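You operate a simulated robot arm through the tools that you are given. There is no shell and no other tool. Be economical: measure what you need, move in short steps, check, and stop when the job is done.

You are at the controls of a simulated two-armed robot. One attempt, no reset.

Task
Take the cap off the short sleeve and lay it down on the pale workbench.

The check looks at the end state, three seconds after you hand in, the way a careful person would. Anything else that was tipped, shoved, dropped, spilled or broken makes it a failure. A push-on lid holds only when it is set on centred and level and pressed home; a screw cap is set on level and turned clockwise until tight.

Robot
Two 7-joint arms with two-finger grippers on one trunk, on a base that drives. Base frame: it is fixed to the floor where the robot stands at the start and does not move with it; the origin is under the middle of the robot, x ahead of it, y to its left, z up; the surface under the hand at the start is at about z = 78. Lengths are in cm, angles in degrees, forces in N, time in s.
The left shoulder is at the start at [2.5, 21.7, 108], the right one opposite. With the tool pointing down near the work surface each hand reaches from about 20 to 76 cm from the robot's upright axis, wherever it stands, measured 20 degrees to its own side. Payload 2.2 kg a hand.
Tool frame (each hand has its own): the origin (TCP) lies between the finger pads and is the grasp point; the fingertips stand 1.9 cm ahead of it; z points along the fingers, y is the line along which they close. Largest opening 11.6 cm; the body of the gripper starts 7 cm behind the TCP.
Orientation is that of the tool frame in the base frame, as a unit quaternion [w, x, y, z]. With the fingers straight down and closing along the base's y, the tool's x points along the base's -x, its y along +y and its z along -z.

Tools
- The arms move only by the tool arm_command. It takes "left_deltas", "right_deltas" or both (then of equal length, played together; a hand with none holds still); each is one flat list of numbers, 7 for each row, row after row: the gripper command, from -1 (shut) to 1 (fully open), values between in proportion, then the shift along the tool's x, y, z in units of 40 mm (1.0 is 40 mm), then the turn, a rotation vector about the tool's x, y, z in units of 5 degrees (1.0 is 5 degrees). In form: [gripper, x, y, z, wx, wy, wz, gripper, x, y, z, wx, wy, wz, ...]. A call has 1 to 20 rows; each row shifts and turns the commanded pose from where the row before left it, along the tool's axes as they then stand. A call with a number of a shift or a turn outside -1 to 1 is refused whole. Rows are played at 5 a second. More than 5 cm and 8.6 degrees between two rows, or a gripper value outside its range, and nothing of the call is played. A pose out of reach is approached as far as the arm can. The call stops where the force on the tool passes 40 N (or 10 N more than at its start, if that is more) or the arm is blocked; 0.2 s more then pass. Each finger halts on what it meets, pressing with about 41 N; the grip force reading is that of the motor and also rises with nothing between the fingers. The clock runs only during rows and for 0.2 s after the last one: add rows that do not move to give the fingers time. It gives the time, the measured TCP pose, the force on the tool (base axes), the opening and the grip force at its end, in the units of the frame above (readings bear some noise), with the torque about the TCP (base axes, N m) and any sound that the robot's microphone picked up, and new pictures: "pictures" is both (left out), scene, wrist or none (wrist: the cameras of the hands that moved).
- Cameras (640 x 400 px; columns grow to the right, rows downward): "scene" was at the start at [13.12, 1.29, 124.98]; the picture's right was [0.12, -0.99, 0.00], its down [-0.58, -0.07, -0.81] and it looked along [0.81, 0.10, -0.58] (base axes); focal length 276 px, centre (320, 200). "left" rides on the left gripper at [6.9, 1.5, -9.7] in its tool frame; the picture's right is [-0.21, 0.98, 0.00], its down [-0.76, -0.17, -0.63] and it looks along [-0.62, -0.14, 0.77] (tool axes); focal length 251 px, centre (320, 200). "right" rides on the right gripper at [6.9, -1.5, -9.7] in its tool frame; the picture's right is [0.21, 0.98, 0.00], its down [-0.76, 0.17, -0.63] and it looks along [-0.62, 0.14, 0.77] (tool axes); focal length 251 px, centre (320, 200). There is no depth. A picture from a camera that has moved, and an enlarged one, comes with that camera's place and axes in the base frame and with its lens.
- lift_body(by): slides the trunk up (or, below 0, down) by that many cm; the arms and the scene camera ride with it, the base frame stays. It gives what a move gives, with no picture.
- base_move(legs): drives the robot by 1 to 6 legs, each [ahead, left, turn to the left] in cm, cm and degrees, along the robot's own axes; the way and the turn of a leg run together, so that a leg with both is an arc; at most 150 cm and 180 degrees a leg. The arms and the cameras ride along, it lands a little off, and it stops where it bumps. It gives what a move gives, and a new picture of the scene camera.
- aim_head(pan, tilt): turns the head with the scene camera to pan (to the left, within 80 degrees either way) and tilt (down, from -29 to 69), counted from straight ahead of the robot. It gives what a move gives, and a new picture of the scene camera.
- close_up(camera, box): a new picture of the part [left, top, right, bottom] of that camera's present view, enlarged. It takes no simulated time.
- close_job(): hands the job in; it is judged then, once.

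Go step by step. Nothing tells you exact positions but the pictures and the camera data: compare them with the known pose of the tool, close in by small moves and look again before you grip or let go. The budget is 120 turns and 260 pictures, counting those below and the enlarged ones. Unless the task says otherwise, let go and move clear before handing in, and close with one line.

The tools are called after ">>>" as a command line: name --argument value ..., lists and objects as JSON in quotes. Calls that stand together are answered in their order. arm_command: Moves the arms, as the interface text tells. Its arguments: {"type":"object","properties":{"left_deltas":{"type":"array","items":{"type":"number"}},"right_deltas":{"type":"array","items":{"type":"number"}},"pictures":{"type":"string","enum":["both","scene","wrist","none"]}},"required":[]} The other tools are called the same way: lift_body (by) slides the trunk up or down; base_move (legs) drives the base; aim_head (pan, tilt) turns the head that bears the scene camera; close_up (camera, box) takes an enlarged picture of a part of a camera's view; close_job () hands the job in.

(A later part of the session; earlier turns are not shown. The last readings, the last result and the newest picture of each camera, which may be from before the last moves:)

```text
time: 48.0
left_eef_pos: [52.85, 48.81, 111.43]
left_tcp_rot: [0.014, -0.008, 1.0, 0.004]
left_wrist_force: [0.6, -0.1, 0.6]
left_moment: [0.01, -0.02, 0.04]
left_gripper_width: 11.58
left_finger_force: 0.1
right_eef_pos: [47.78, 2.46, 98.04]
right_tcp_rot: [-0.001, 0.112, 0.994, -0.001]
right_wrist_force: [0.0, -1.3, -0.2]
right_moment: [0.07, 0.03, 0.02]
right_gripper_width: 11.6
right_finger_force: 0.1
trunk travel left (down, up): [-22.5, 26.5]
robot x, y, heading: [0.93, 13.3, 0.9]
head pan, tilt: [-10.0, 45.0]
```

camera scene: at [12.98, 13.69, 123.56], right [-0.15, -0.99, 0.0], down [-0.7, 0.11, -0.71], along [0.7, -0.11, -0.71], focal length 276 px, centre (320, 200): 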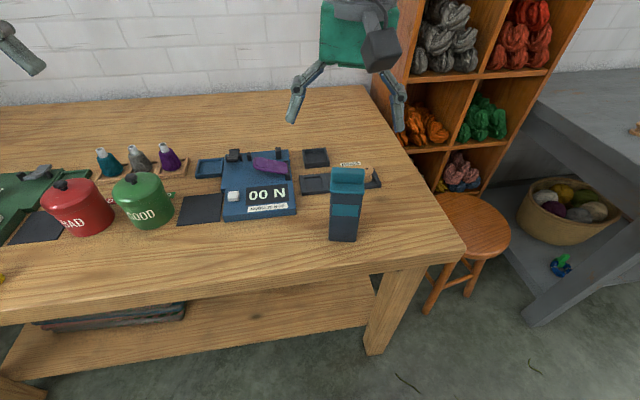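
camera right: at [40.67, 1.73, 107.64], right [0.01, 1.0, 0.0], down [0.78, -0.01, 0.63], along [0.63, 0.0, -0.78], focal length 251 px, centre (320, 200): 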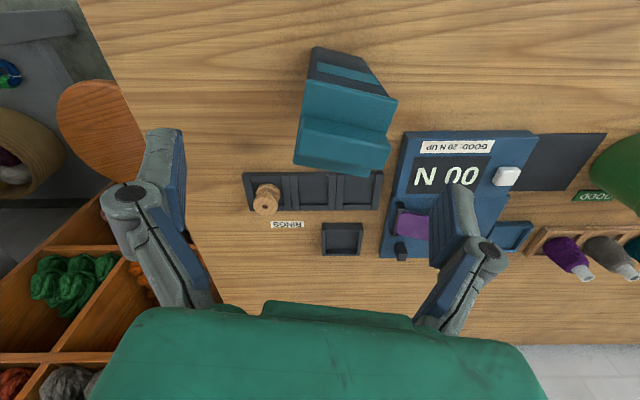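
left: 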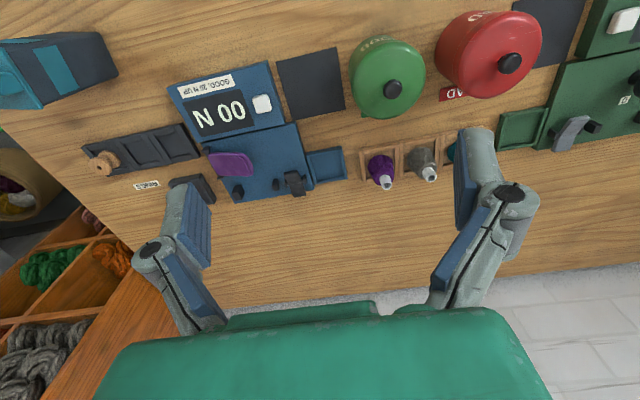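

The sway is decaying around y≈3.1. I'll wait a bit more.

>>> arm_command --right_deltas '[1, 0, 0, 0, 0, 0, 0, 1, 0, 0, 0, 0, 0, 0, 1, 0, 0, 0, 0, 0, 0, 1, 0, 0, 0, 0, 0, 0, 1, 0, 0, 0, 0, 0, 0, 1, 0, 0, 0, 0, 0, 0, 1, 0, 0, 0, 0, 0, 0, 1, 0, 0, 0, 0, 0, 0, 1, 0, 0, 0, 0, 0, 0, 1, 0, 0, 0, 0, 0, 0, 1, 0, 0, 0, 0, 0, 0, 1, 0, 0, 0, 0, 0, 0, 1, 0, 0, 0, 0, 0, 0, 1, 0, 0, 0, 0, 0, 0, 1, 0, 0, 0, 0, 0, 0, 1, 0, 0, 0, 0, 0, 0]' --pictures "none"

>>> arm_command --right_deltas '[1, 0, 0, 0, 0, 0, 0, 1, 0, 0, 0, 0, 0, 0, 1, 0, 0, 0, 0, 0, 0, 1, 0, 0, 0, 0, 0, 0, 1, 0, 0, 0, 0, 0, 0, 1, 0, 0, 0, 0, 0, 0, 1, 0, 0, 0, 0, 0, 0, 1, 0, 0, 0, 0, 0, 0, 1, 0, 0, 0, 0, 0, 0, 1, 0, 0, 0, 0, 0, 0]'

>>> close_up --camera "right" --box '[250, 30, 490, 180]'

>>> close_up --camera "scene" --box '[270, 100, 430, 250]'

```text
time: 51.4
left_eef_pos: [52.71, 49.63, 111.12]
left_tcp_rot: [0.013, -0.008, 1.0, 0.001]
left_wrist_force: [0.1, -0.8, 0.3]
left_moment: [0.0, 0.01, 0.0]
left_gripper_width: 11.59
left_finger_force: 0.1
right_eef_pos: [47.68, 3.14, 98.14]
right_tcp_rot: [0.0, 0.112, 0.994, -0.004]
right_wrist_force: [0.3, 0.4, -1.0]
right_moment: [0.02, -0.02, -0.02]
right_gripper_width: 11.61
right_finger_force: 0.1
trunk travel left (down, up): [-22.5, 26.5]
robot x, y, heading: [0.71, 13.87, 0.9]
head pan, tilt: [-10.0, 45.0]
```

```text
time: 53.6
left_eef_pos: [52.72, 49.67, 111.1]
left_tcp_rot: [0.015, -0.007, 1.0, 0.001]
left_wrist_force: [0.4, -0.5, 0.2]
left_moment: [-0.02, 0.03, -0.04]
left_gripper_width: 11.63
left_finger_force: 0.1
right_eef_pos: [47.93, 3.27, 98.07]
right_tcp_rot: [0.001, 0.112, 0.994, -0.005]
right_wrist_force: [0.8, -0.1, -0.4]
right_moment: [0.05, -0.01, 0.01]
right_gripper_width: 11.61
right_finger_force: 0.1
trunk travel left (down, up): [-22.5, 26.5]
robot x, y, heading: [0.67, 13.93, 1.1]
head pan, tilt: [-10.0, 45.0]
camera scene: at [13.11, 12.84, 123.54], right [-0.16, -0.99, 0.0], down [-0.7, 0.11, -0.7], along [0.7, -0.11, -0.71], focal length 276 px, centre (320, 200)
camera right: at [40.61, 3.23, 107.76], right [0.01, 1.0, -0.01], down [0.77, 0.0, 0.63], along [0.63, -0.01, -0.77], focal length 251 px, centre (320, 200)
```

scene: 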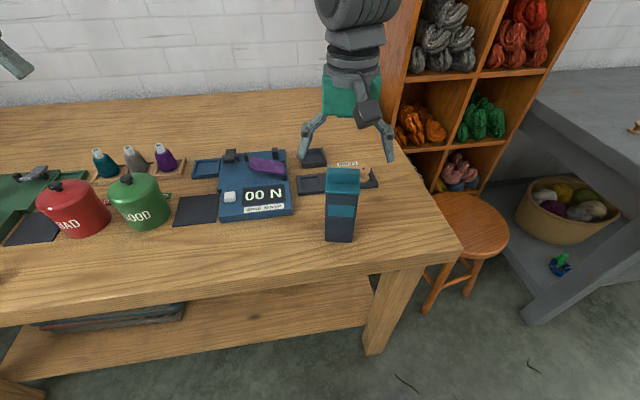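
right: 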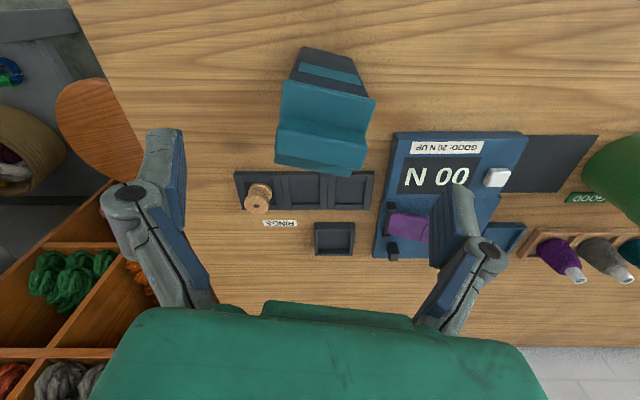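

```text
2.67 times, centred on (370, 105) of right
camera zoom: at [40.61, 3.23, 107.76], right [0.01, 1.0, -0.01], down [0.77, 0.0, 0.63], along [0.63, -0.01, -0.77], focal length 670 px, centre (187, 453)
```

zoom: 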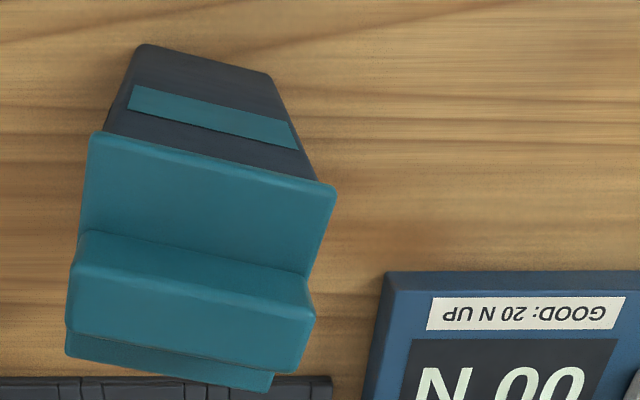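

```text
2.67 times, centred on (350, 175) of scene
camera zoom: at [13.11, 12.84, 123.54], right [-0.16, -0.99, 0.0], down [-0.7, 0.11, -0.7], along [0.7, -0.11, -0.71], focal length 737 px, centre (240, 267)
```

zoom: 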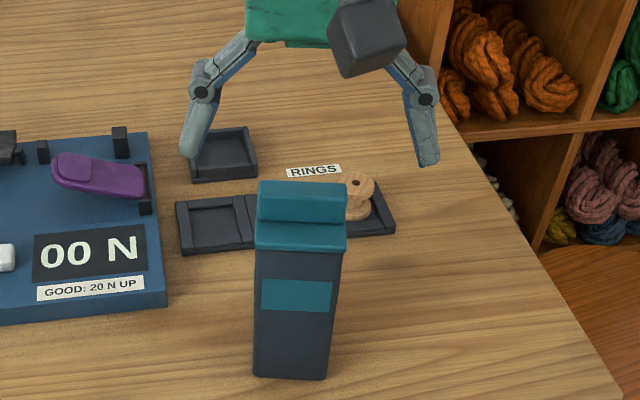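

The hand is centred over the cap (≈(47.8, 3.2), yaw matches). I'll descend to grip height, TCP z≈94.3.

>>> arm_command --right_deltas '[1, 0, 0, 0.19, 0, 0, 0, 1, 0, 0, 0.19, 0, 0, 0, 1, 0, 0, 0.19, 0, 0, 0, 1, 0, 0, 0.19, 0, 0, 0, 1, 0, 0, 0.19, 0, 0, 0, 1, 0, 0, 0, 0, 0, 0]'

>>> close_up --camera "scene" --box '[270, 130, 430, 250]'

```text
time: 55.0
left_eef_pos: [52.73, 49.66, 111.16]
left_tcp_rot: [0.014, -0.008, 1.0, 0.001]
left_wrist_force: [-0.2, -0.4, 0.0]
left_moment: [0.03, -0.03, 0.0]
left_gripper_width: 11.59
left_finger_force: 0.1
right_eef_pos: [47.62, 3.18, 94.32]
right_tcp_rot: [0.001, 0.112, 0.994, -0.005]
right_wrist_force: [0.3, -0.1, 0.3]
right_moment: [-0.01, 0.01, 0.04]
right_gripper_width: 11.63
right_finger_force: 0.1
trunk travel left (down, up): [-22.5, 26.5]
robot x, y, heading: [0.79, 13.53, 1.2]
head pan, tilt: [-10.0, 45.0]
camera scene: at [13.1, 12.84, 123.55], right [-0.16, -0.99, 0.0], down [-0.7, 0.11, -0.7], along [0.7, -0.11, -0.71], focal length 276 px, centre (320, 200)
camera right: at [40.53, 3.18, 103.88], right [0.01, 1.0, -0.01], down [0.77, 0.0, 0.63], along [0.63, -0.01, -0.77], focal length 251 px, centre (320, 200)
```

scene: 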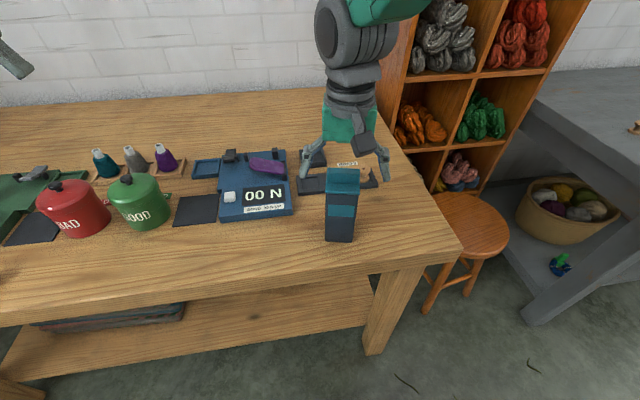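
right: 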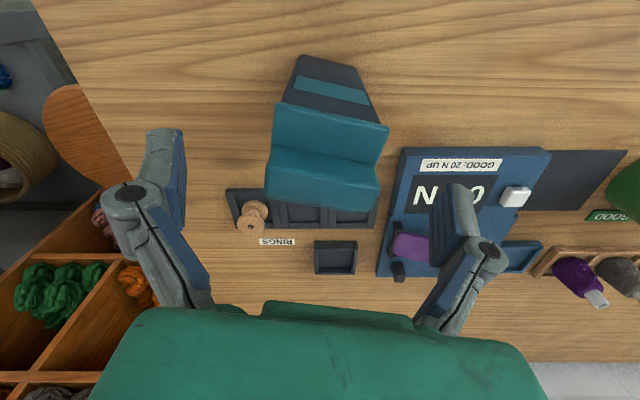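

```text
3.33 times, centred on (350, 190) of scene
camera zoom: at [13.1, 12.84, 123.55], right [-0.16, -0.99, 0.0], down [-0.7, 0.11, -0.7], along [0.7, -0.11, -0.71], focal length 921 px, centre (220, 233)
```

zoom: 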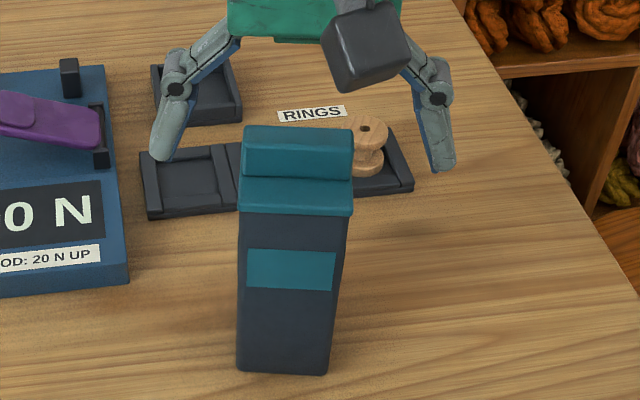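

Tips are at the bar's lower edge level. I'll close to about 6 cm first to check centring.

>>> arm_command --right_deltas '[0.5, 0, 0, 0, 0, 0, 0, 0.2, 0, 0, 0, 0, 0, 0, 0.06, 0, 0, 0, 0, 0, 0, 0.06, 0, 0, 0, 0, 0, 0]' --pictures "none"

>>> close_up --camera "scene" --box '[290, 150, 390, 220]'

>>> close_up --camera "right" --box '[220, 50, 440, 250]'

```text
time: 56.0
left_eef_pos: [52.64, 49.65, 111.1]
left_tcp_rot: [0.014, -0.008, 1.0, 0.002]
left_wrist_force: [0.2, 0.3, 0.0]
left_moment: [0.02, -0.01, -0.03]
left_gripper_width: 11.61
left_finger_force: 0.1
right_eef_pos: [47.68, 3.03, 94.28]
right_tcp_rot: [0.001, 0.112, 0.994, -0.004]
right_wrist_force: [-0.2, 0.3, 0.1]
right_moment: [0.02, 0.0, 0.01]
right_gripper_width: 6.14
right_finger_force: 0.1
trunk travel left (down, up): [-22.5, 26.5]
robot x, y, heading: [0.59, 14.2, 1.1]
head pan, tilt: [-10.0, 45.0]
```

```text
5.71 times, centred on (340, 185) of scene
camera zoom: at [13.11, 12.84, 123.54], right [-0.16, -0.99, 0.0], down [-0.7, 0.11, -0.7], along [0.7, -0.11, -0.71], focal length 1579 px, centre (206, 286)
```

zoom: 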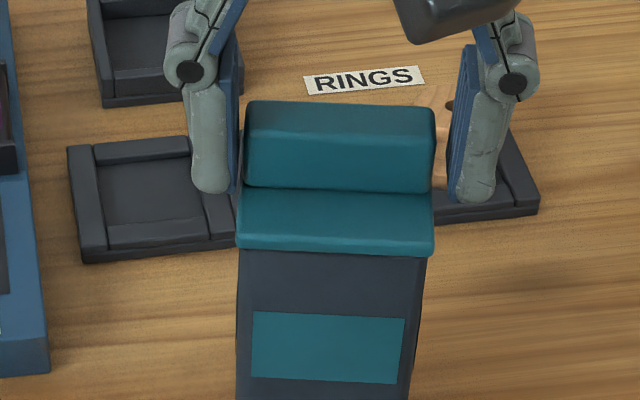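

```text
2.00 times, centred on (330, 150) of right
camera zoom: at [40.55, 3.19, 103.9], right [0.01, 1.0, -0.01], down [0.77, 0.0, 0.63], along [0.63, -0.01, -0.77], focal length 503 px, centre (300, 300)
```

zoom: 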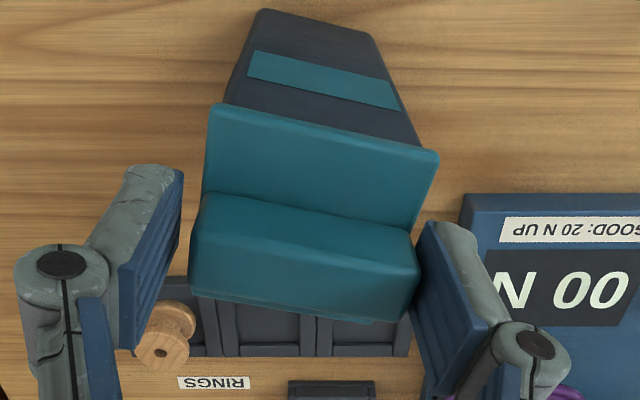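

The cap sits slightly nearer the +y finger, so I'll shift the hand about 2 mm that way, then close slowly.

>>> arm_command --right_deltas '[0.06, 0, 0.045, 0, 0, 0, 0, 0.06, 0, 0, 0, 0, 0, 0, 0, 0, 0, 0, 0, 0, 0, -0.05, 0, 0, 0, 0, 0, 0, -0.1, 0, 0, 0, 0, 0, 0, -0.1, 0, 0, 0, 0, 0, 0]' --pictures "none"

>>> close_up --camera "right" --box '[220, 50, 440, 250]'

```text
time: 57.4
left_eef_pos: [52.79, 49.66, 111.12]
left_tcp_rot: [0.014, -0.008, 1.0, 0.002]
left_wrist_force: [-0.2, 0.0, -0.1]
left_moment: [-0.02, 0.01, -0.02]
left_gripper_width: 11.59
left_finger_force: 0.0
right_eef_pos: [47.75, 3.23, 94.32]
right_tcp_rot: [0.0, 0.111, 0.994, -0.004]
right_wrist_force: [-1.2, -0.8, 0.2]
right_moment: [0.0, -0.02, 0.01]
right_gripper_width: 5.43
right_finger_force: 41.2
trunk travel left (down, up): [-22.5, 26.5]
robot x, y, heading: [1.07, 13.78, 1.1]
head pan, tilt: [-10.0, 45.0]
```

```text
2.00 times, centred on (330, 150) of right
camera zoom: at [40.59, 3.35, 103.93], right [0.01, 1.0, -0.01], down [0.77, 0.0, 0.63], along [0.63, -0.01, -0.77], focal length 503 px, centre (300, 300)
```

zoom: 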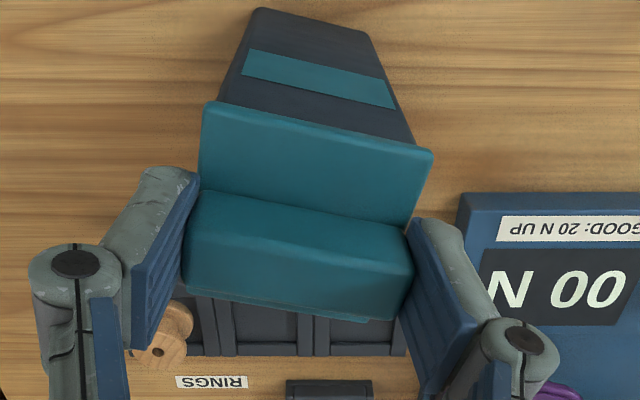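

Gripped at 5.43 cm. I'll lift a few millimetres and watch whether the box rises with the cap.

>>> arm_command --right_deltas '[-0.3, 0, 0, -0.05, 0, 0, 0, -0.3, 0, 0, -0.05, 0, 0, 0, -0.3, 0, 0, -0.05, 0, 0, 0, -0.3, 0, 0, 0, 0, 0, 0]' --pictures "none"

>>> close_up --camera "scene" --box '[270, 130, 430, 250]'

```text
time: 58.4
left_eef_pos: [52.78, 49.56, 111.15]
left_tcp_rot: [0.014, -0.008, 1.0, 0.001]
left_wrist_force: [0.8, 0.3, 0.1]
left_moment: [-0.02, -0.04, 0.02]
left_gripper_width: 11.6
left_finger_force: 0.0
right_eef_pos: [47.73, 3.33, 95.05]
right_tcp_rot: [0.0, 0.112, 0.994, -0.004]
right_wrist_force: [0.5, 0.6, -1.3]
right_moment: [0.02, -0.02, 0.01]
right_gripper_width: 5.43
right_finger_force: 40.6
trunk travel left (down, up): [-22.5, 26.5]
robot x, y, heading: [0.89, 13.95, 1.1]
head pan, tilt: [-10.0, 45.0]
```

```text
3.33 times, centred on (350, 190) of scene
camera zoom: at [13.13, 12.84, 123.54], right [-0.16, -0.99, 0.0], down [-0.7, 0.11, -0.7], along [0.7, -0.11, -0.71], focal length 921 px, centre (220, 233)
```

zoom: 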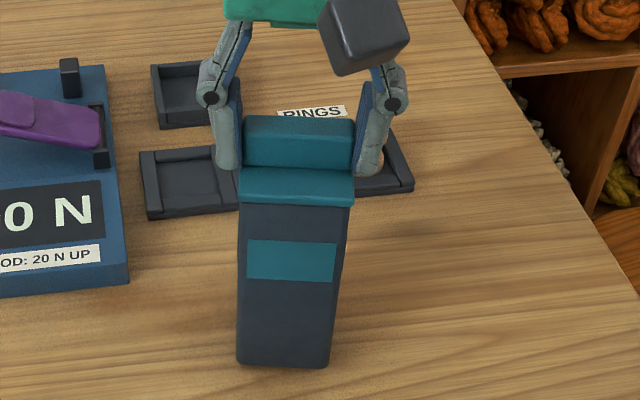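

The box is light and rose with its cap, so the body must be held. I'll set it back down, loosen the right fingers slightly, and bring the left hand in from the front to hold the body.

>>> arm_command --right_deltas '[-0.3, 0, 0, 0.05, 0, 0, 0, -0.3, 0, 0, 0.05, 0, 0, 0, -0.3, 0, 0, 0.05, 0, 0, 0, -0.3, 0, 0, 0.01, 0, 0, 0, -0.3, 0, 0, 0, 0, 0, 0]' --pictures "none"

>>> close_up --camera "scene" --box '[270, 130, 430, 250]'

```text
time: 59.6
left_eef_pos: [52.77, 49.67, 111.15]
left_tcp_rot: [0.014, -0.008, 1.0, 0.002]
left_wrist_force: [-0.7, 1.2, -0.8]
left_moment: [0.01, 0.02, 0.03]
left_gripper_width: 11.62
left_finger_force: 0.0
right_eef_pos: [47.78, 3.26, 94.35]
right_tcp_rot: [0.001, 0.112, 0.994, -0.003]
right_wrist_force: [-0.4, 0.3, -0.6]
right_moment: [-0.02, 0.05, 0.0]
right_gripper_width: 5.45
right_finger_force: 40.9
trunk travel left (down, up): [-22.5, 26.5]
robot x, y, heading: [0.45, 13.68, 1.0]
head pan, tilt: [-10.0, 45.0]
```

```text
3.33 times, centred on (350, 190) of scene
camera zoom: at [13.13, 12.84, 123.54], right [-0.16, -0.99, 0.0], down [-0.7, 0.11, -0.7], along [0.7, -0.11, -0.71], focal length 921 px, centre (220, 233)
```

zoom: 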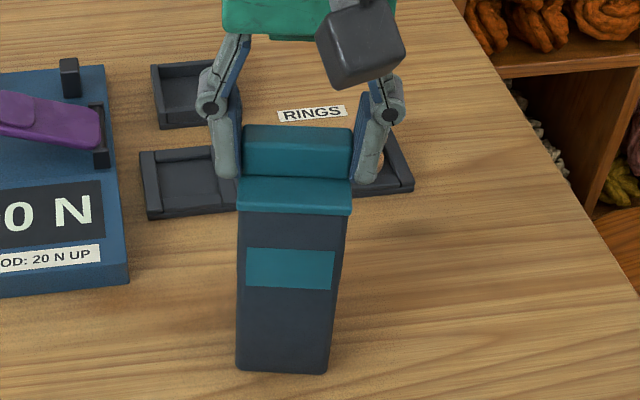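

The box is back down. Now I'll loosen the right fingers, and bring the left hand back, yaw it and tilt it so its fingers point forward and down.

>>> arm_command --right_deltas '[-0.05, 0, 0, 0, 0, 0, 0, 0.0, 0, 0, 0, 0, 0, 0, 0.1, 0, 0, 0, 0, 0, 0, 0.2, 0, 0, 0, 0, 0, 0]' --pictures "none"

>>> arm_command --left_deltas '[1, 0.3, -0.4, 0, 0, 0, 0, 1, 0.5, -0.6, 0, 0, 0, 0, 1, 0.5, -0.6, 0, 0, 0, 0, 1, 0.5, -0.6, 0, 0, 0, 0, 1, 0.5, -0.6, 0, 0, 0, 0, 1, 0.5, -0.6, 0, 0, 0, 0, 1, 0.3, -0.6, 0, 0, 0, 0, 1, 0, -0.3, 0, 0, 0, 0, 1, 0, 0, 0, 0, 0, 0.9, 1, 0, 0, 0, 0, 0, 0.9, 1, 0, 0, 0, 0, 0, 0.9, 1, 0, 0, 0, 0, -0.8, 0, 1, 0, 0, 0, 0, -0.9, 0, 1, 0, 0, 0, 0, -0.9, 0, 1, 0, 0, 0, 0, -0.9, 0, 1, 0, 0, 0, 0, -0.9, 0]'

```text
time: 60.6
left_eef_pos: [52.77, 49.67, 111.13]
left_tcp_rot: [0.014, -0.007, 1.0, 0.001]
left_wrist_force: [-0.5, 0.2, -0.2]
left_moment: [-0.03, 0.03, 0.01]
left_gripper_width: 11.6
left_finger_force: 0.1
right_eef_pos: [47.81, 3.32, 94.35]
right_tcp_rot: [0.001, 0.112, 0.994, -0.004]
right_wrist_force: [-0.4, 0.0, -0.2]
right_moment: [0.01, -0.02, 0.04]
right_gripper_width: 6.96
right_finger_force: 0.0
trunk travel left (down, up): [-22.5, 26.5]
robot x, y, heading: [1.07, 13.65, 1.0]
head pan, tilt: [-10.0, 45.0]
```

```text
time: 64.0
left_eef_pos: [40.61, 32.25, 110.66]
left_tcp_rot: [0.204, 0.108, 0.973, -0.019]
left_wrist_force: [0.5, 0.4, 0.2]
left_moment: [-0.03, 0.0, 0.03]
left_gripper_width: 11.59
left_finger_force: 0.0
right_eef_pos: [47.87, 3.34, 94.4]
right_tcp_rot: [0.001, 0.111, 0.994, -0.004]
right_wrist_force: [-0.2, 0.3, -0.9]
right_moment: [0.05, -0.04, -0.01]
right_gripper_width: 6.96
right_finger_force: 0.0
trunk travel left (down, up): [-22.5, 26.5]
robot x, y, heading: [0.37, 13.73, 0.8]
head pan, tilt: [-10.0, 45.0]
camera scene: at [13.0, 12.9, 123.55], right [-0.16, -0.99, 0.0], down [-0.7, 0.11, -0.71], along [0.7, -0.11, -0.71], focal length 276 px, centre (320, 200)
camera left: at [30.88, 35.85, 116.69], right [0.4, 0.91, 0.09], down [0.39, -0.27, 0.88], along [0.83, -0.32, -0.46], focal length 251 px, centre (320, 200)
```

scene: 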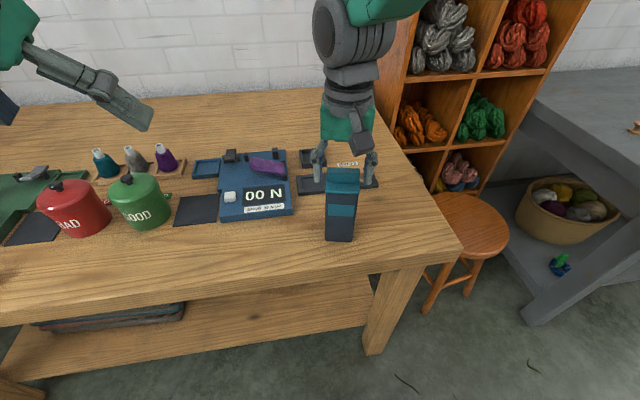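
left: 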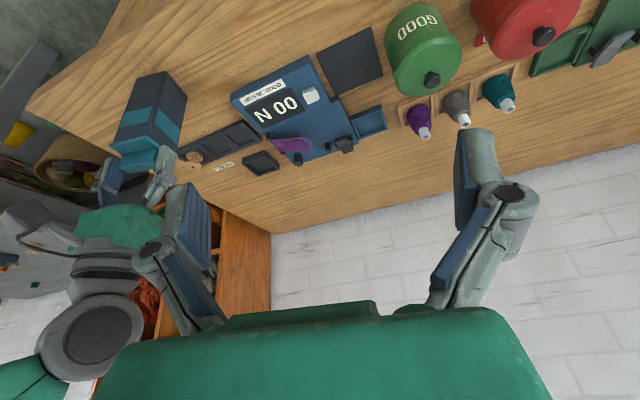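

>>> arm_command --left_deltas '[1, 0, 0, 0, 0, -0.9, 0, 1, 0, 0, 0, 0, -0.9, 0, 1, 0, 0, 0, 0, -0.9, 0, 1, 0, 0, 0, 0, -0.9, 0, 1, 0, 0, 0, 0, -0.9, 0, 1, 0, 0, 0, 0, -0.8, 0, 1, 0.55, 0, 0.42, 0, 0, 0, 1, 0.55, 0, 0.42, 0, 0, 0, 1, 0.55, 0, 0.42, 0, 0, 0, 1, 0.55, 0, 0.42, 0, 0, 0, 1, 0.55, 0, 0.42, 0, 0, 0, 1, 0.55, 0, 0.42, 0, 0, 0, 1, 0.4, 0, 0.3, 0, 0, 0]'

```text
time: 66.8
left_eef_pos: [44.51, 31.26, 93.67]
left_tcp_rot: [0.42, 0.102, 0.901, -0.043]
left_wrist_force: [-0.6, 0.2, 0.0]
left_moment: [0.01, -0.01, 0.01]
left_gripper_width: 11.61
left_finger_force: 0.1
left hand out of reach, approached as far as the arm can: row 7, 8, 9, 10, 11, 12
right_eef_pos: [47.85, 3.43, 94.29]
right_tcp_rot: [-0.001, 0.112, 0.994, -0.004]
right_wrist_force: [-0.5, -0.2, 0.2]
right_moment: [0.02, 0.0, 0.03]
right_gripper_width: 6.96
right_finger_force: 0.0
trunk travel left (down, up): [-22.5, 26.5]
robot x, y, heading: [0.41, 14.0, 1.0]
head pan, tilt: [-10.0, 45.0]
camera scene: at [13.18, 12.9, 123.53], right [-0.16, -0.99, 0.0], down [-0.7, 0.11, -0.7], along [0.7, -0.11, -0.71], focal length 276 px, centre (320, 200)
camera left: at [33.19, 35.21, 94.47], right [0.35, 0.92, 0.17], down [-0.04, -0.17, 0.98], along [0.94, -0.35, -0.03], focal length 251 px, centre (320, 200)
```

scene: 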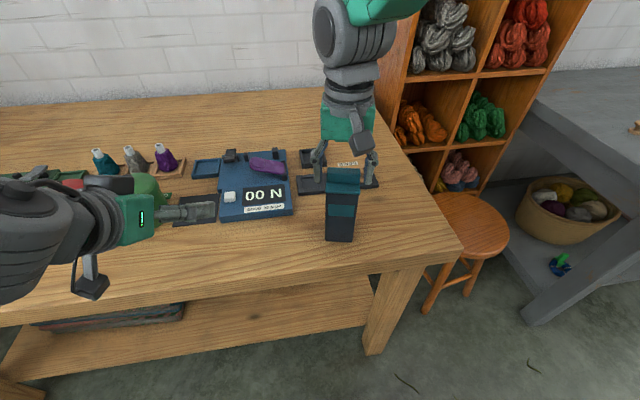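
left: 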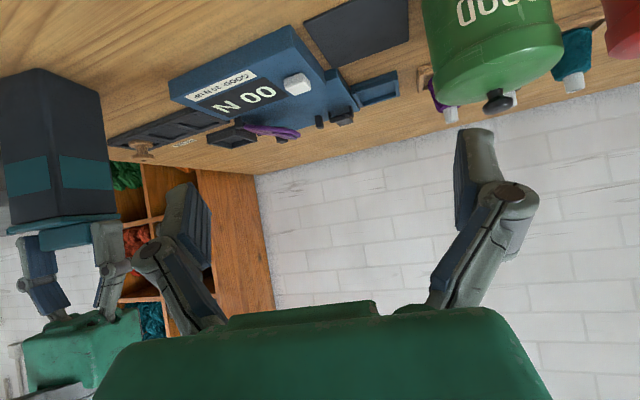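

Orientation is right; the arm just couldn't come closer to the torso there. I'll slide it sideways towards the front of the box.

>>> arm_command --left_deltas '[1, 0, -0.7, 0, 0, 0, 0, 1, 0, -0.7, 0, 0, 0, 0, 1, 0, -0.7, 0, 0, 0, 0, 1, 0, -0.7, 0, 0, 0, 0, 1, 0, -0.7, 0, 0, 0, 0, 1, 0, -0.5, 0, 0, 0, 0]'

```text
time: 68.2
left_eef_pos: [40.61, 15.35, 93.54]
left_tcp_rot: [0.42, 0.102, 0.901, -0.042]
left_wrist_force: [-0.1, -0.6, 1.0]
left_moment: [0.04, 0.0, -0.01]
left_gripper_width: 11.62
left_finger_force: 0.1
right_eef_pos: [47.81, 3.18, 94.29]
right_tcp_rot: [0.001, 0.112, 0.994, -0.003]
right_wrist_force: [0.1, -0.4, 0.9]
right_moment: [0.01, -0.04, 0.02]
right_gripper_width: 6.97
right_finger_force: 0.1
trunk travel left (down, up): [-22.5, 26.5]
robot x, y, heading: [0.99, 14.03, 0.8]
head pan, tilt: [-10.0, 45.0]
camera scene: at [13.08, 12.55, 123.54], right [-0.16, -0.99, 0.0], down [-0.7, 0.11, -0.7], along [0.7, -0.11, -0.71], focal length 276 px, centre (320, 200)
camera left: at [29.38, 19.29, 94.4], right [0.35, 0.92, 0.17], down [-0.04, -0.17, 0.98], along [0.94, -0.35, -0.03], focal length 251 px, centre (320, 200)
```

scene: 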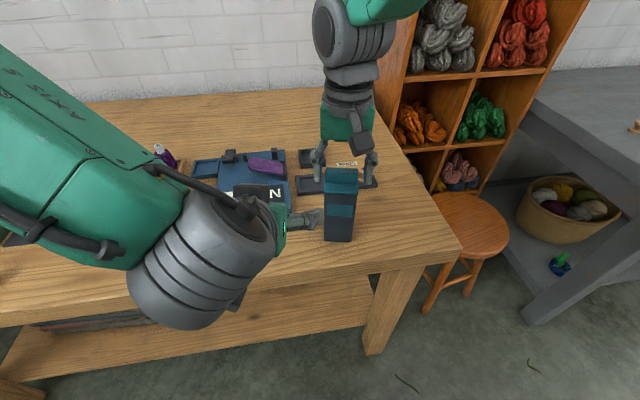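
left: 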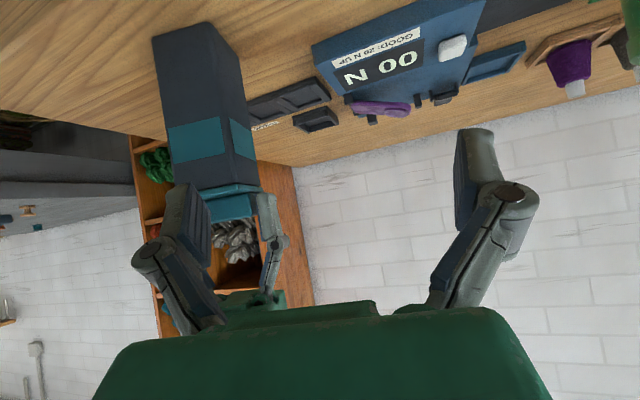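

>>> arm_command --left_deltas '[1, 0.07, -0.64, 0.22, 0, 0, 0, 1, 0.07, -0.64, 0.22, 0, 0, 0, 1, 0.07, -0.65, 0.22, 0, 0, 0, 1, 0.07, -0.65, 0.22, 0, 0, 0, 1, 0, 0, 0, 0, 0, 0]'

>>> close_up --camera "left" --box '[140, 0, 500, 300]'

```text
time: 69.4
left_eef_pos: [40.62, 5.12, 90.45]
left_tcp_rot: [0.419, 0.102, 0.901, -0.042]
left_wrist_force: [0.6, 0.3, 1.1]
left_moment: [0.0, -0.01, -0.01]
left_gripper_width: 11.6
left_finger_force: 0.2
right_eef_pos: [47.72, 3.12, 94.27]
right_tcp_rot: [0.0, 0.112, 0.994, -0.004]
right_wrist_force: [-0.5, 0.9, -0.6]
right_moment: [0.01, 0.03, 0.0]
right_gripper_width: 6.94
right_finger_force: 0.0
trunk travel left (down, up): [-22.5, 26.5]
robot x, y, heading: [0.71, 13.48, 0.7]
head pan, tilt: [-10.0, 45.0]
camera scene: at [13.1, 12.58, 123.54], right [-0.16, -0.99, 0.0], down [-0.7, 0.11, -0.7], along [0.7, -0.11, -0.71], focal length 276 px, centre (320, 200)
camera left: at [29.25, 9.07, 91.22], right [0.35, 0.92, 0.17], down [-0.04, -0.17, 0.98], along [0.94, -0.35, -0.03], focal length 251 px, centre (320, 200)
```

scene: 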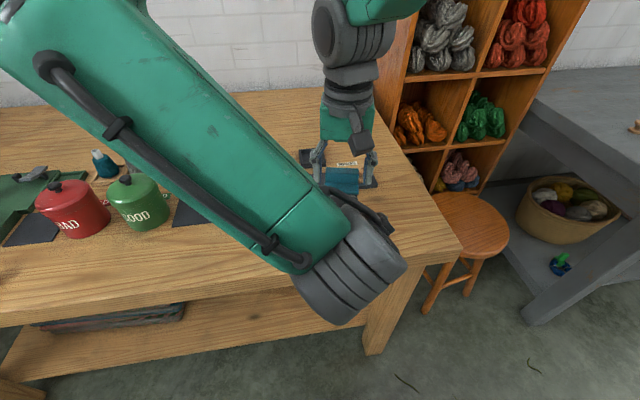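
left: 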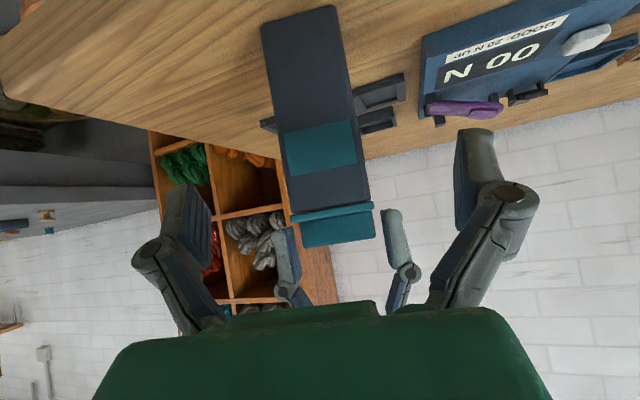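

```text
1.33 times, centred on (320, 150) of left
camera zoom: at [29.25, 9.07, 91.22], right [0.35, 0.92, 0.17], down [-0.04, -0.17, 0.98], along [0.94, -0.35, -0.03], focal length 335 px, centre (320, 267)
```

zoom: 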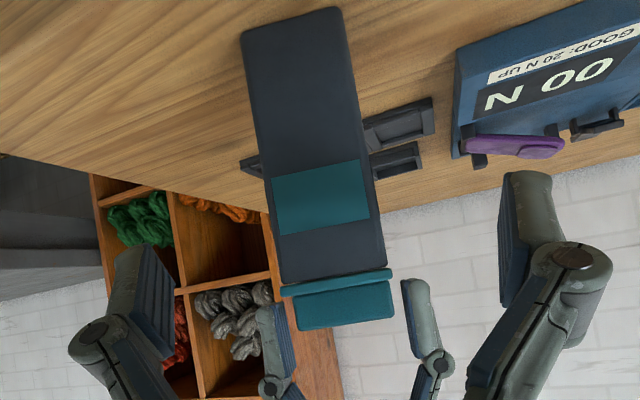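

The box sits between the left fingers. I'll advance along the finger axis with a 3 mm lateral correction.

>>> arm_command --left_deltas '[1, 0, -0.075, 0.25, 0, 0, 0, 1, 0, 0, 0.25, 0, 0, 0, 1, 0, 0, 0.25, 0, 0, 0, 1, 0, 0, 0.25, 0, 0, 0, 1, 0, 0, 0.25, 0, 0, 0, 1, 0, 0, 0, 0, 0, 0]' --pictures "wrist"

>>> close_up --camera "right" --box '[180, 0, 480, 250]'

```text
time: 70.8
left_eef_pos: [44.2, 3.87, 87.15]
left_tcp_rot: [0.421, 0.102, 0.9, -0.042]
left_wrist_force: [-0.1, 0.7, -0.2]
left_moment: [-0.01, 0.05, -0.01]
left_gripper_width: 11.61
left_finger_force: 0.1
right_eef_pos: [47.74, 3.14, 94.39]
right_tcp_rot: [0.0, 0.112, 0.994, -0.003]
right_wrist_force: [1.0, 0.4, -0.6]
right_moment: [0.0, -0.01, 0.02]
right_gripper_width: 6.99
right_finger_force: 0.0
trunk travel left (down, up): [-22.5, 26.5]
robot x, y, heading: [0.65, 14.07, 0.9]
head pan, tilt: [-10.0, 45.0]
camera left: at [32.88, 7.8, 87.96], right [0.35, 0.92, 0.17], down [-0.04, -0.17, 0.98], along [0.94, -0.35, -0.03], focal length 251 px, centre (320, 200)
```

left: 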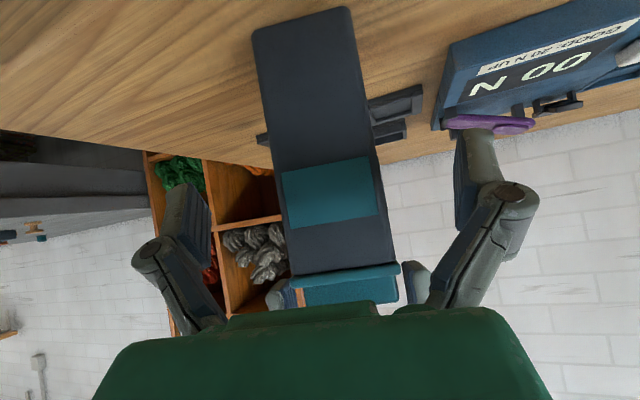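

```text
1.60 times, centred on (330, 125) of right
camera zoom: at [40.65, 3.17, 103.94], right [0.01, 1.0, -0.01], down [0.77, 0.0, 0.63], along [0.63, -0.01, -0.77], focal length 402 px, centre (304, 320)
```

zoom: 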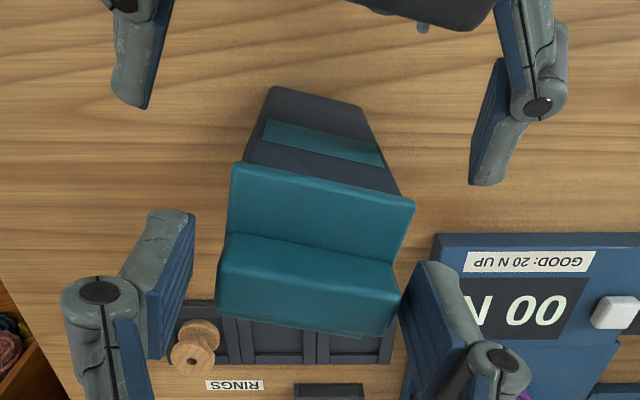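

>>> arm_command --left_deltas '[1, 0, 0, 0.25, 0, 0, 0, 1, 0, 0, 0.25, 0, 0, 0, 1, 0, 0, 0.25, 0, 0, 0, 1, 0, 0, 0.25, 0, 0, 0, 1, 0, 0, 0.2, 0, 0, 0, 1, 0, 0, 0, 0, 0, 0]' --pictures "wrist"

>>> close_up --camera "right" --box '[180, 0, 480, 250]'

```text
time: 72.2
left_eef_pos: [47.85, 2.97, 83.95]
left_tcp_rot: [0.419, 0.102, 0.901, -0.041]
left_wrist_force: [0.8, -0.2, 0.4]
left_moment: [-0.02, -0.01, -0.03]
left_gripper_width: 11.6
left_finger_force: 0.0
right_eef_pos: [47.84, 2.98, 94.24]
right_tcp_rot: [0.0, 0.111, 0.994, -0.003]
right_wrist_force: [0.5, -0.8, 0.9]
right_moment: [0.03, 0.01, 0.02]
right_gripper_width: 6.99
right_finger_force: 0.0
trunk travel left (down, up): [-22.5, 26.5]
robot x, y, heading: [1.0, 13.45, 0.8]
head pan, tilt: [-10.0, 45.0]
camera left: at [36.54, 6.98, 84.81], right [0.35, 0.92, 0.18], down [-0.04, -0.17, 0.98], along [0.94, -0.35, -0.03], focal length 251 px, centre (320, 200)
```

left: 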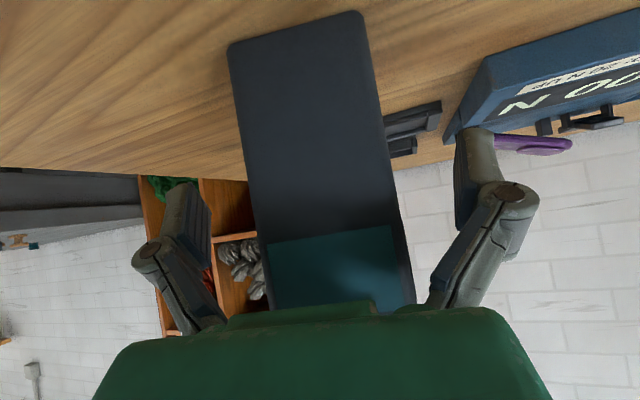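

```text
1.60 times, centred on (330, 125) of right
camera zoom: at [40.66, 3.18, 103.93], right [0.01, 1.0, -0.01], down [0.77, 0.0, 0.63], along [0.63, -0.01, -0.77], focal length 402 px, centre (304, 320)
```

zoom: 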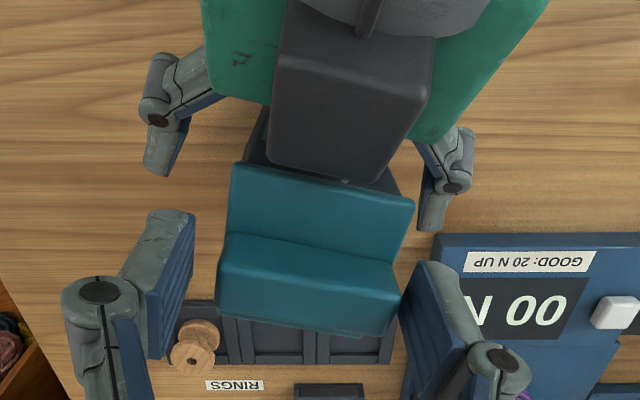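

The left palm is close under the cap's flange, so I'll shift it back and down along its own x by about 1.9 cm, then partly close to check centring.

>>> arm_command --left_deltas '[1, 0.16, 0, 0, 0, 0, 0, 1, 0.16, 0, 0, 0, 0, 0, 1, 0.16, 0, 0, 0, 0, 0, 0.6, 0, 0, 0, 0, 0, 0, 0.2, 0, 0, 0, 0, 0, 0, 0.1, 0, 0, 0, 0, 0, 0, 0.1, 0, 0, 0, 0, 0, 0]' --pictures "wrist"

>>> close_up --camera "right" --box '[180, 0, 480, 250]'

```text
time: 73.8
left_eef_pos: [46.57, 3.3, 82.54]
left_tcp_rot: [0.42, 0.102, 0.901, -0.041]
left_wrist_force: [-0.2, -0.3, -0.3]
left_moment: [0.01, 0.02, -0.02]
left_gripper_width: 6.37
left_finger_force: 0.0
right_eef_pos: [47.8, 3.18, 94.34]
right_tcp_rot: [0.0, 0.111, 0.994, -0.003]
right_wrist_force: [0.3, -0.3, -0.8]
right_moment: [-0.03, -0.02, -0.02]
right_gripper_width: 6.95
right_finger_force: 0.0
trunk travel left (down, up): [-22.5, 26.5]
robot x, y, heading: [0.85, 13.91, 1.0]
head pan, tilt: [-10.0, 45.0]
camera left: at [35.32, 7.32, 83.31], right [0.35, 0.92, 0.17], down [-0.04, -0.17, 0.98], along [0.94, -0.35, -0.03], focal length 251 px, centre (320, 200)
```

left: 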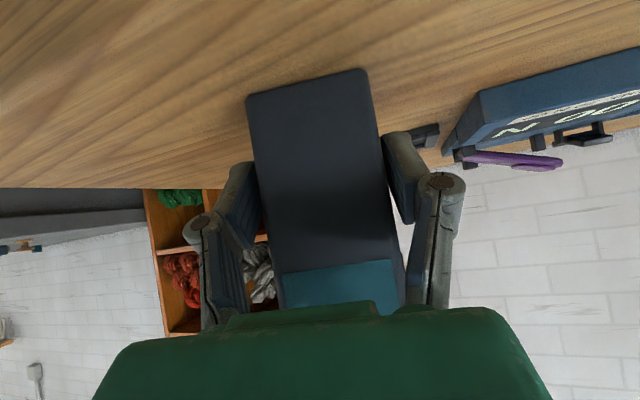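

```text
1.60 times, centred on (330, 125) of right
camera zoom: at [40.67, 3.17, 103.92], right [0.01, 1.0, -0.01], down [0.77, 0.0, 0.63], along [0.63, -0.01, -0.77], focal length 402 px, centre (304, 320)
```

zoom: 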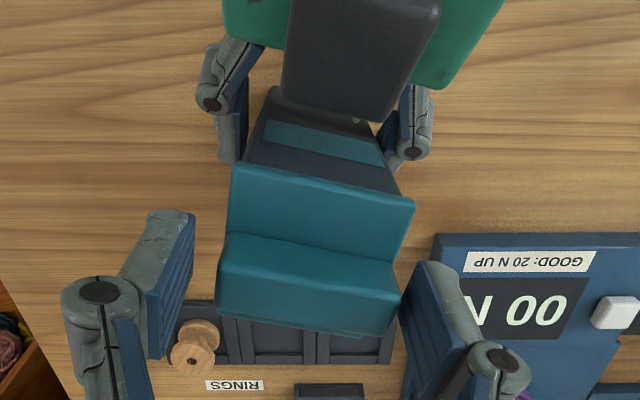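

Well centred. I'll close the left hand gently on the body.

>>> arm_command --left_deltas '[0.04, 0, 0, 0, 0, 0, 0, -0.02, 0, 0, 0, 0, 0, 0, -0.07, 0, 0, 0, 0, 0, 0, -0.12, 0, 0, 0, 0, 0, 0, -0.17, 0, 0, 0, 0, 0, 0, -0.3, 0, 0, 0, 0, 0, 0, -0.3, 0, 0, 0, 0, 0, 0]' --pictures "wrist"

>>> close_up --camera "right" --box '[180, 0, 480, 250]'

```text
time: 75.4
left_eef_pos: [46.65, 3.26, 82.46]
left_tcp_rot: [0.421, 0.101, 0.901, -0.041]
left_wrist_force: [0.5, 0.2, 1.6]
left_moment: [0.01, -0.04, -0.02]
left_gripper_width: 5.47
left_finger_force: 41.0
right_eef_pos: [47.66, 3.09, 94.21]
right_tcp_rot: [0.0, 0.111, 0.994, -0.001]
right_wrist_force: [0.7, -0.2, -0.2]
right_moment: [0.0, 0.02, -0.02]
right_gripper_width: 6.95
right_finger_force: 0.1
trunk travel left (down, up): [-22.5, 26.5]
robot x, y, heading: [1.01, 13.69, 1.0]
head pan, tilt: [-10.0, 45.0]
camera left: at [35.33, 7.33, 83.32], right [0.35, 0.92, 0.17], down [-0.04, -0.17, 0.98], along [0.94, -0.35, -0.03], focal length 251 px, centre (320, 200)
```

left: 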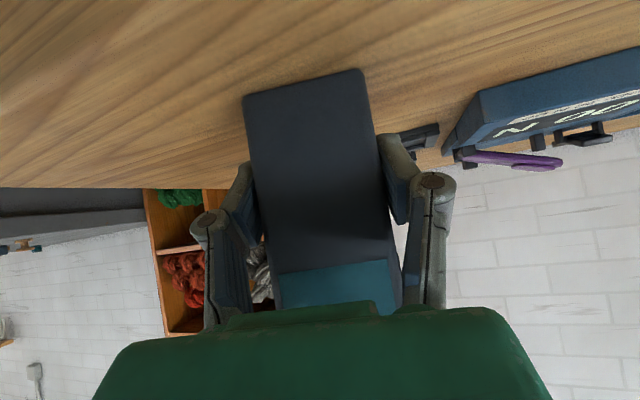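

```text
1.60 times, centred on (330, 125) of right
camera zoom: at [40.67, 3.18, 103.93], right [0.01, 1.0, -0.01], down [0.77, 0.0, 0.63], along [0.63, -0.01, -0.77], focal length 402 px, centre (304, 320)
```

zoom: 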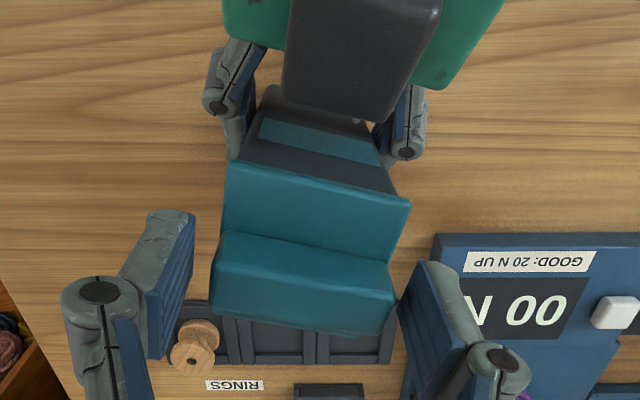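

The body is held. Now I'll close the right hand on the cap bar.

>>> arm_command --right_deltas '[0.1, 0, 0, 0, 0, 0, 0, 0.04, 0, 0, 0, 0, 0, 0, -0.02, 0, 0, 0, 0, 0, 0, -0.08, 0, 0, 0, 0, 0, 0, -0.15, 0, 0, 0, 0, 0, 0, -0.3, 0, 0, 0, 0, 0, 0]' --pictures "none"

>>> close_up --camera "right" --box '[180, 0, 480, 250]'

```text
time: 76.8
left_eef_pos: [46.65, 3.41, 82.61]
left_tcp_rot: [0.42, 0.102, 0.901, -0.041]
left_wrist_force: [0.1, 0.6, 0.4]
left_moment: [0.0, -0.03, 0.03]
left_gripper_width: 5.51
left_finger_force: 40.8
right_eef_pos: [47.78, 3.17, 94.36]
right_tcp_rot: [0.0, 0.111, 0.994, -0.002]
right_wrist_force: [-0.1, 0.3, 0.5]
right_moment: [-0.02, 0.02, -0.01]
right_gripper_width: 5.4
right_finger_force: 41.0
trunk travel left (down, up): [-22.5, 26.5]
robot x, y, heading: [0.9, 13.84, 1.1]
head pan, tilt: [-10.0, 45.0]
heard: snap
```

```text
1.60 times, centred on (330, 125) of right
camera zoom: at [40.67, 3.19, 103.92], right [0.01, 1.0, -0.01], down [0.77, 0.0, 0.63], along [0.63, -0.01, -0.77], focal length 402 px, centre (304, 320)
```

zoom: 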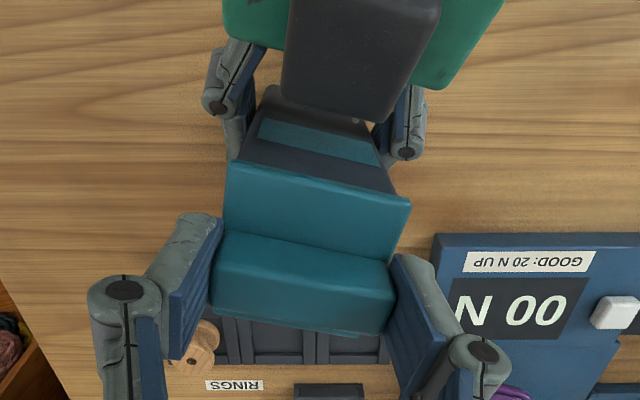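

A "snap" — likely the cap coming loose. I'll lift the cap slowly.

>>> arm_command --right_deltas '[-0.3, 0, 0, -0.05, 0, 0, 0, -0.3, 0, 0, -0.05, 0, 0, 0, -0.3, 0, 0, -0.05, 0, 0, 0, -0.3, 0, 0, -0.05, 0, 0, 0, -0.3, 0, 0, -0.05, 0, 0, 0]' --pictures "none"

>>> close_up --camera "right" --box '[180, 0, 480, 250]'

>>> close_up --camera "left" --box '[160, 50, 500, 350]'

```text
time: 78.0
left_eef_pos: [46.7, 3.35, 82.5]
left_tcp_rot: [0.421, 0.101, 0.9, -0.041]
left_wrist_force: [0.0, -0.1, 0.7]
left_moment: [-0.04, -0.02, -0.01]
left_gripper_width: 5.49
left_finger_force: 41.0
right_eef_pos: [47.87, 3.18, 95.29]
right_tcp_rot: [0.001, 0.112, 0.994, -0.003]
right_wrist_force: [0.0, 0.5, -0.7]
right_moment: [-0.01, -0.04, 0.04]
right_gripper_width: 5.42
right_finger_force: 40.7
trunk travel left (down, up): [-22.5, 26.5]
robot x, y, heading: [1.04, 13.63, 1.1]
head pan, tilt: [-10.0, 45.0]
```

```text
1.60 times, centred on (330, 125) of right
camera zoom: at [40.65, 3.19, 104.97], right [0.01, 1.0, -0.01], down [0.77, 0.0, 0.63], along [0.63, -0.01, -0.77], focal length 402 px, centre (304, 320)
```

zoom: 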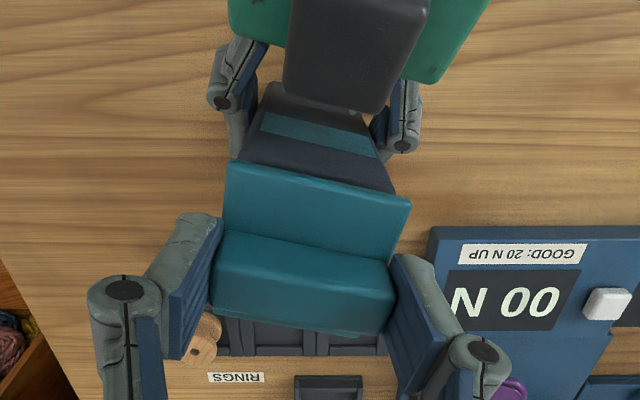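

```text
1.33 times, centred on (330, 200) of left
camera zoom: at [35.32, 7.33, 83.32], right [0.35, 0.92, 0.17], down [-0.04, -0.17, 0.98], along [0.94, -0.35, -0.03], focal length 335 px, centre (307, 200)
```

zoom: 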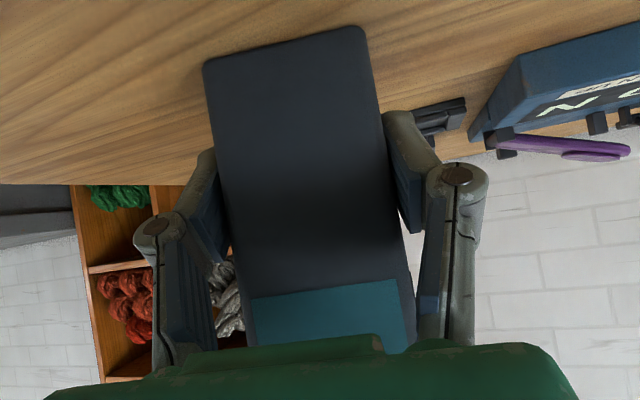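

The cap lifts freely and the body stays put. Continuing upward.

>>> arm_command --right_deltas '[-0.3, 0, 0, -0.1, 0, 0, 0, -0.3, 0, 0, -0.15, 0, 0, 0, -0.3, 0, 0, -0.2, 0, 0, 0, -0.3, 0, 0, -0.25, 0, 0, 0, -0.3, 0, 0, -0.25, 0, 0, 0, -0.3, 0, 0, -0.25, 0, 0, 0, -0.3, 0, 0, -0.25, 0, 0, 0, -0.3, 0, 0, -0.25, 0, 0, 0, -0.3, 0, 0, -0.25, 0, 0, 0, -0.3, 0, 0, 0, 0, 0, 0]'

```text
time: 80.2
left_eef_pos: [46.58, 3.33, 82.52]
left_tcp_rot: [0.42, 0.101, 0.901, -0.041]
left_wrist_force: [0.4, 1.0, 1.7]
left_moment: [-0.07, 0.0, -0.03]
left_gripper_width: 5.48
left_finger_force: 41.2
right_eef_pos: [47.82, 3.04, 103.19]
right_tcp_rot: [0.001, 0.111, 0.994, -0.003]
right_wrist_force: [0.1, 0.5, -1.1]
right_moment: [0.01, -0.03, -0.03]
right_gripper_width: 5.42
right_finger_force: 40.3
trunk travel left (down, up): [-22.5, 26.5]
robot x, y, heading: [0.62, 13.68, 1.1]
head pan, tilt: [-10.0, 45.0]
camera scene: at [13.08, 12.56, 123.54], right [-0.16, -0.99, 0.0], down [-0.7, 0.11, -0.7], along [0.7, -0.11, -0.71], focal length 276 px, centre (320, 200)
camera right: at [40.68, 3.11, 112.69], right [0.01, 1.0, -0.01], down [0.77, 0.0, 0.63], along [0.63, -0.01, -0.77], focal length 251 px, centre (320, 200)
```

scene: 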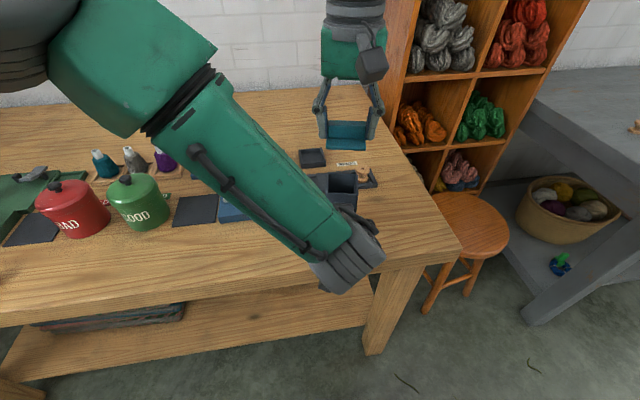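
right: 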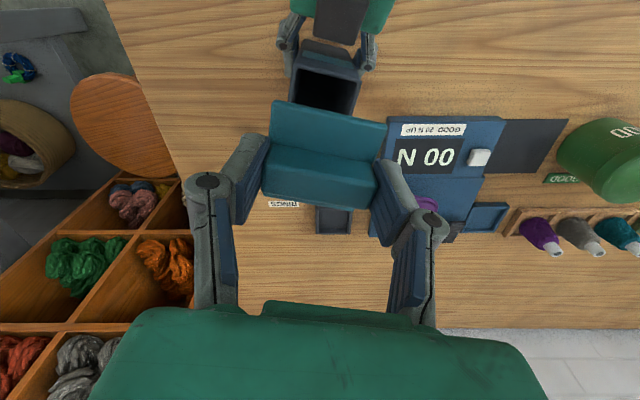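

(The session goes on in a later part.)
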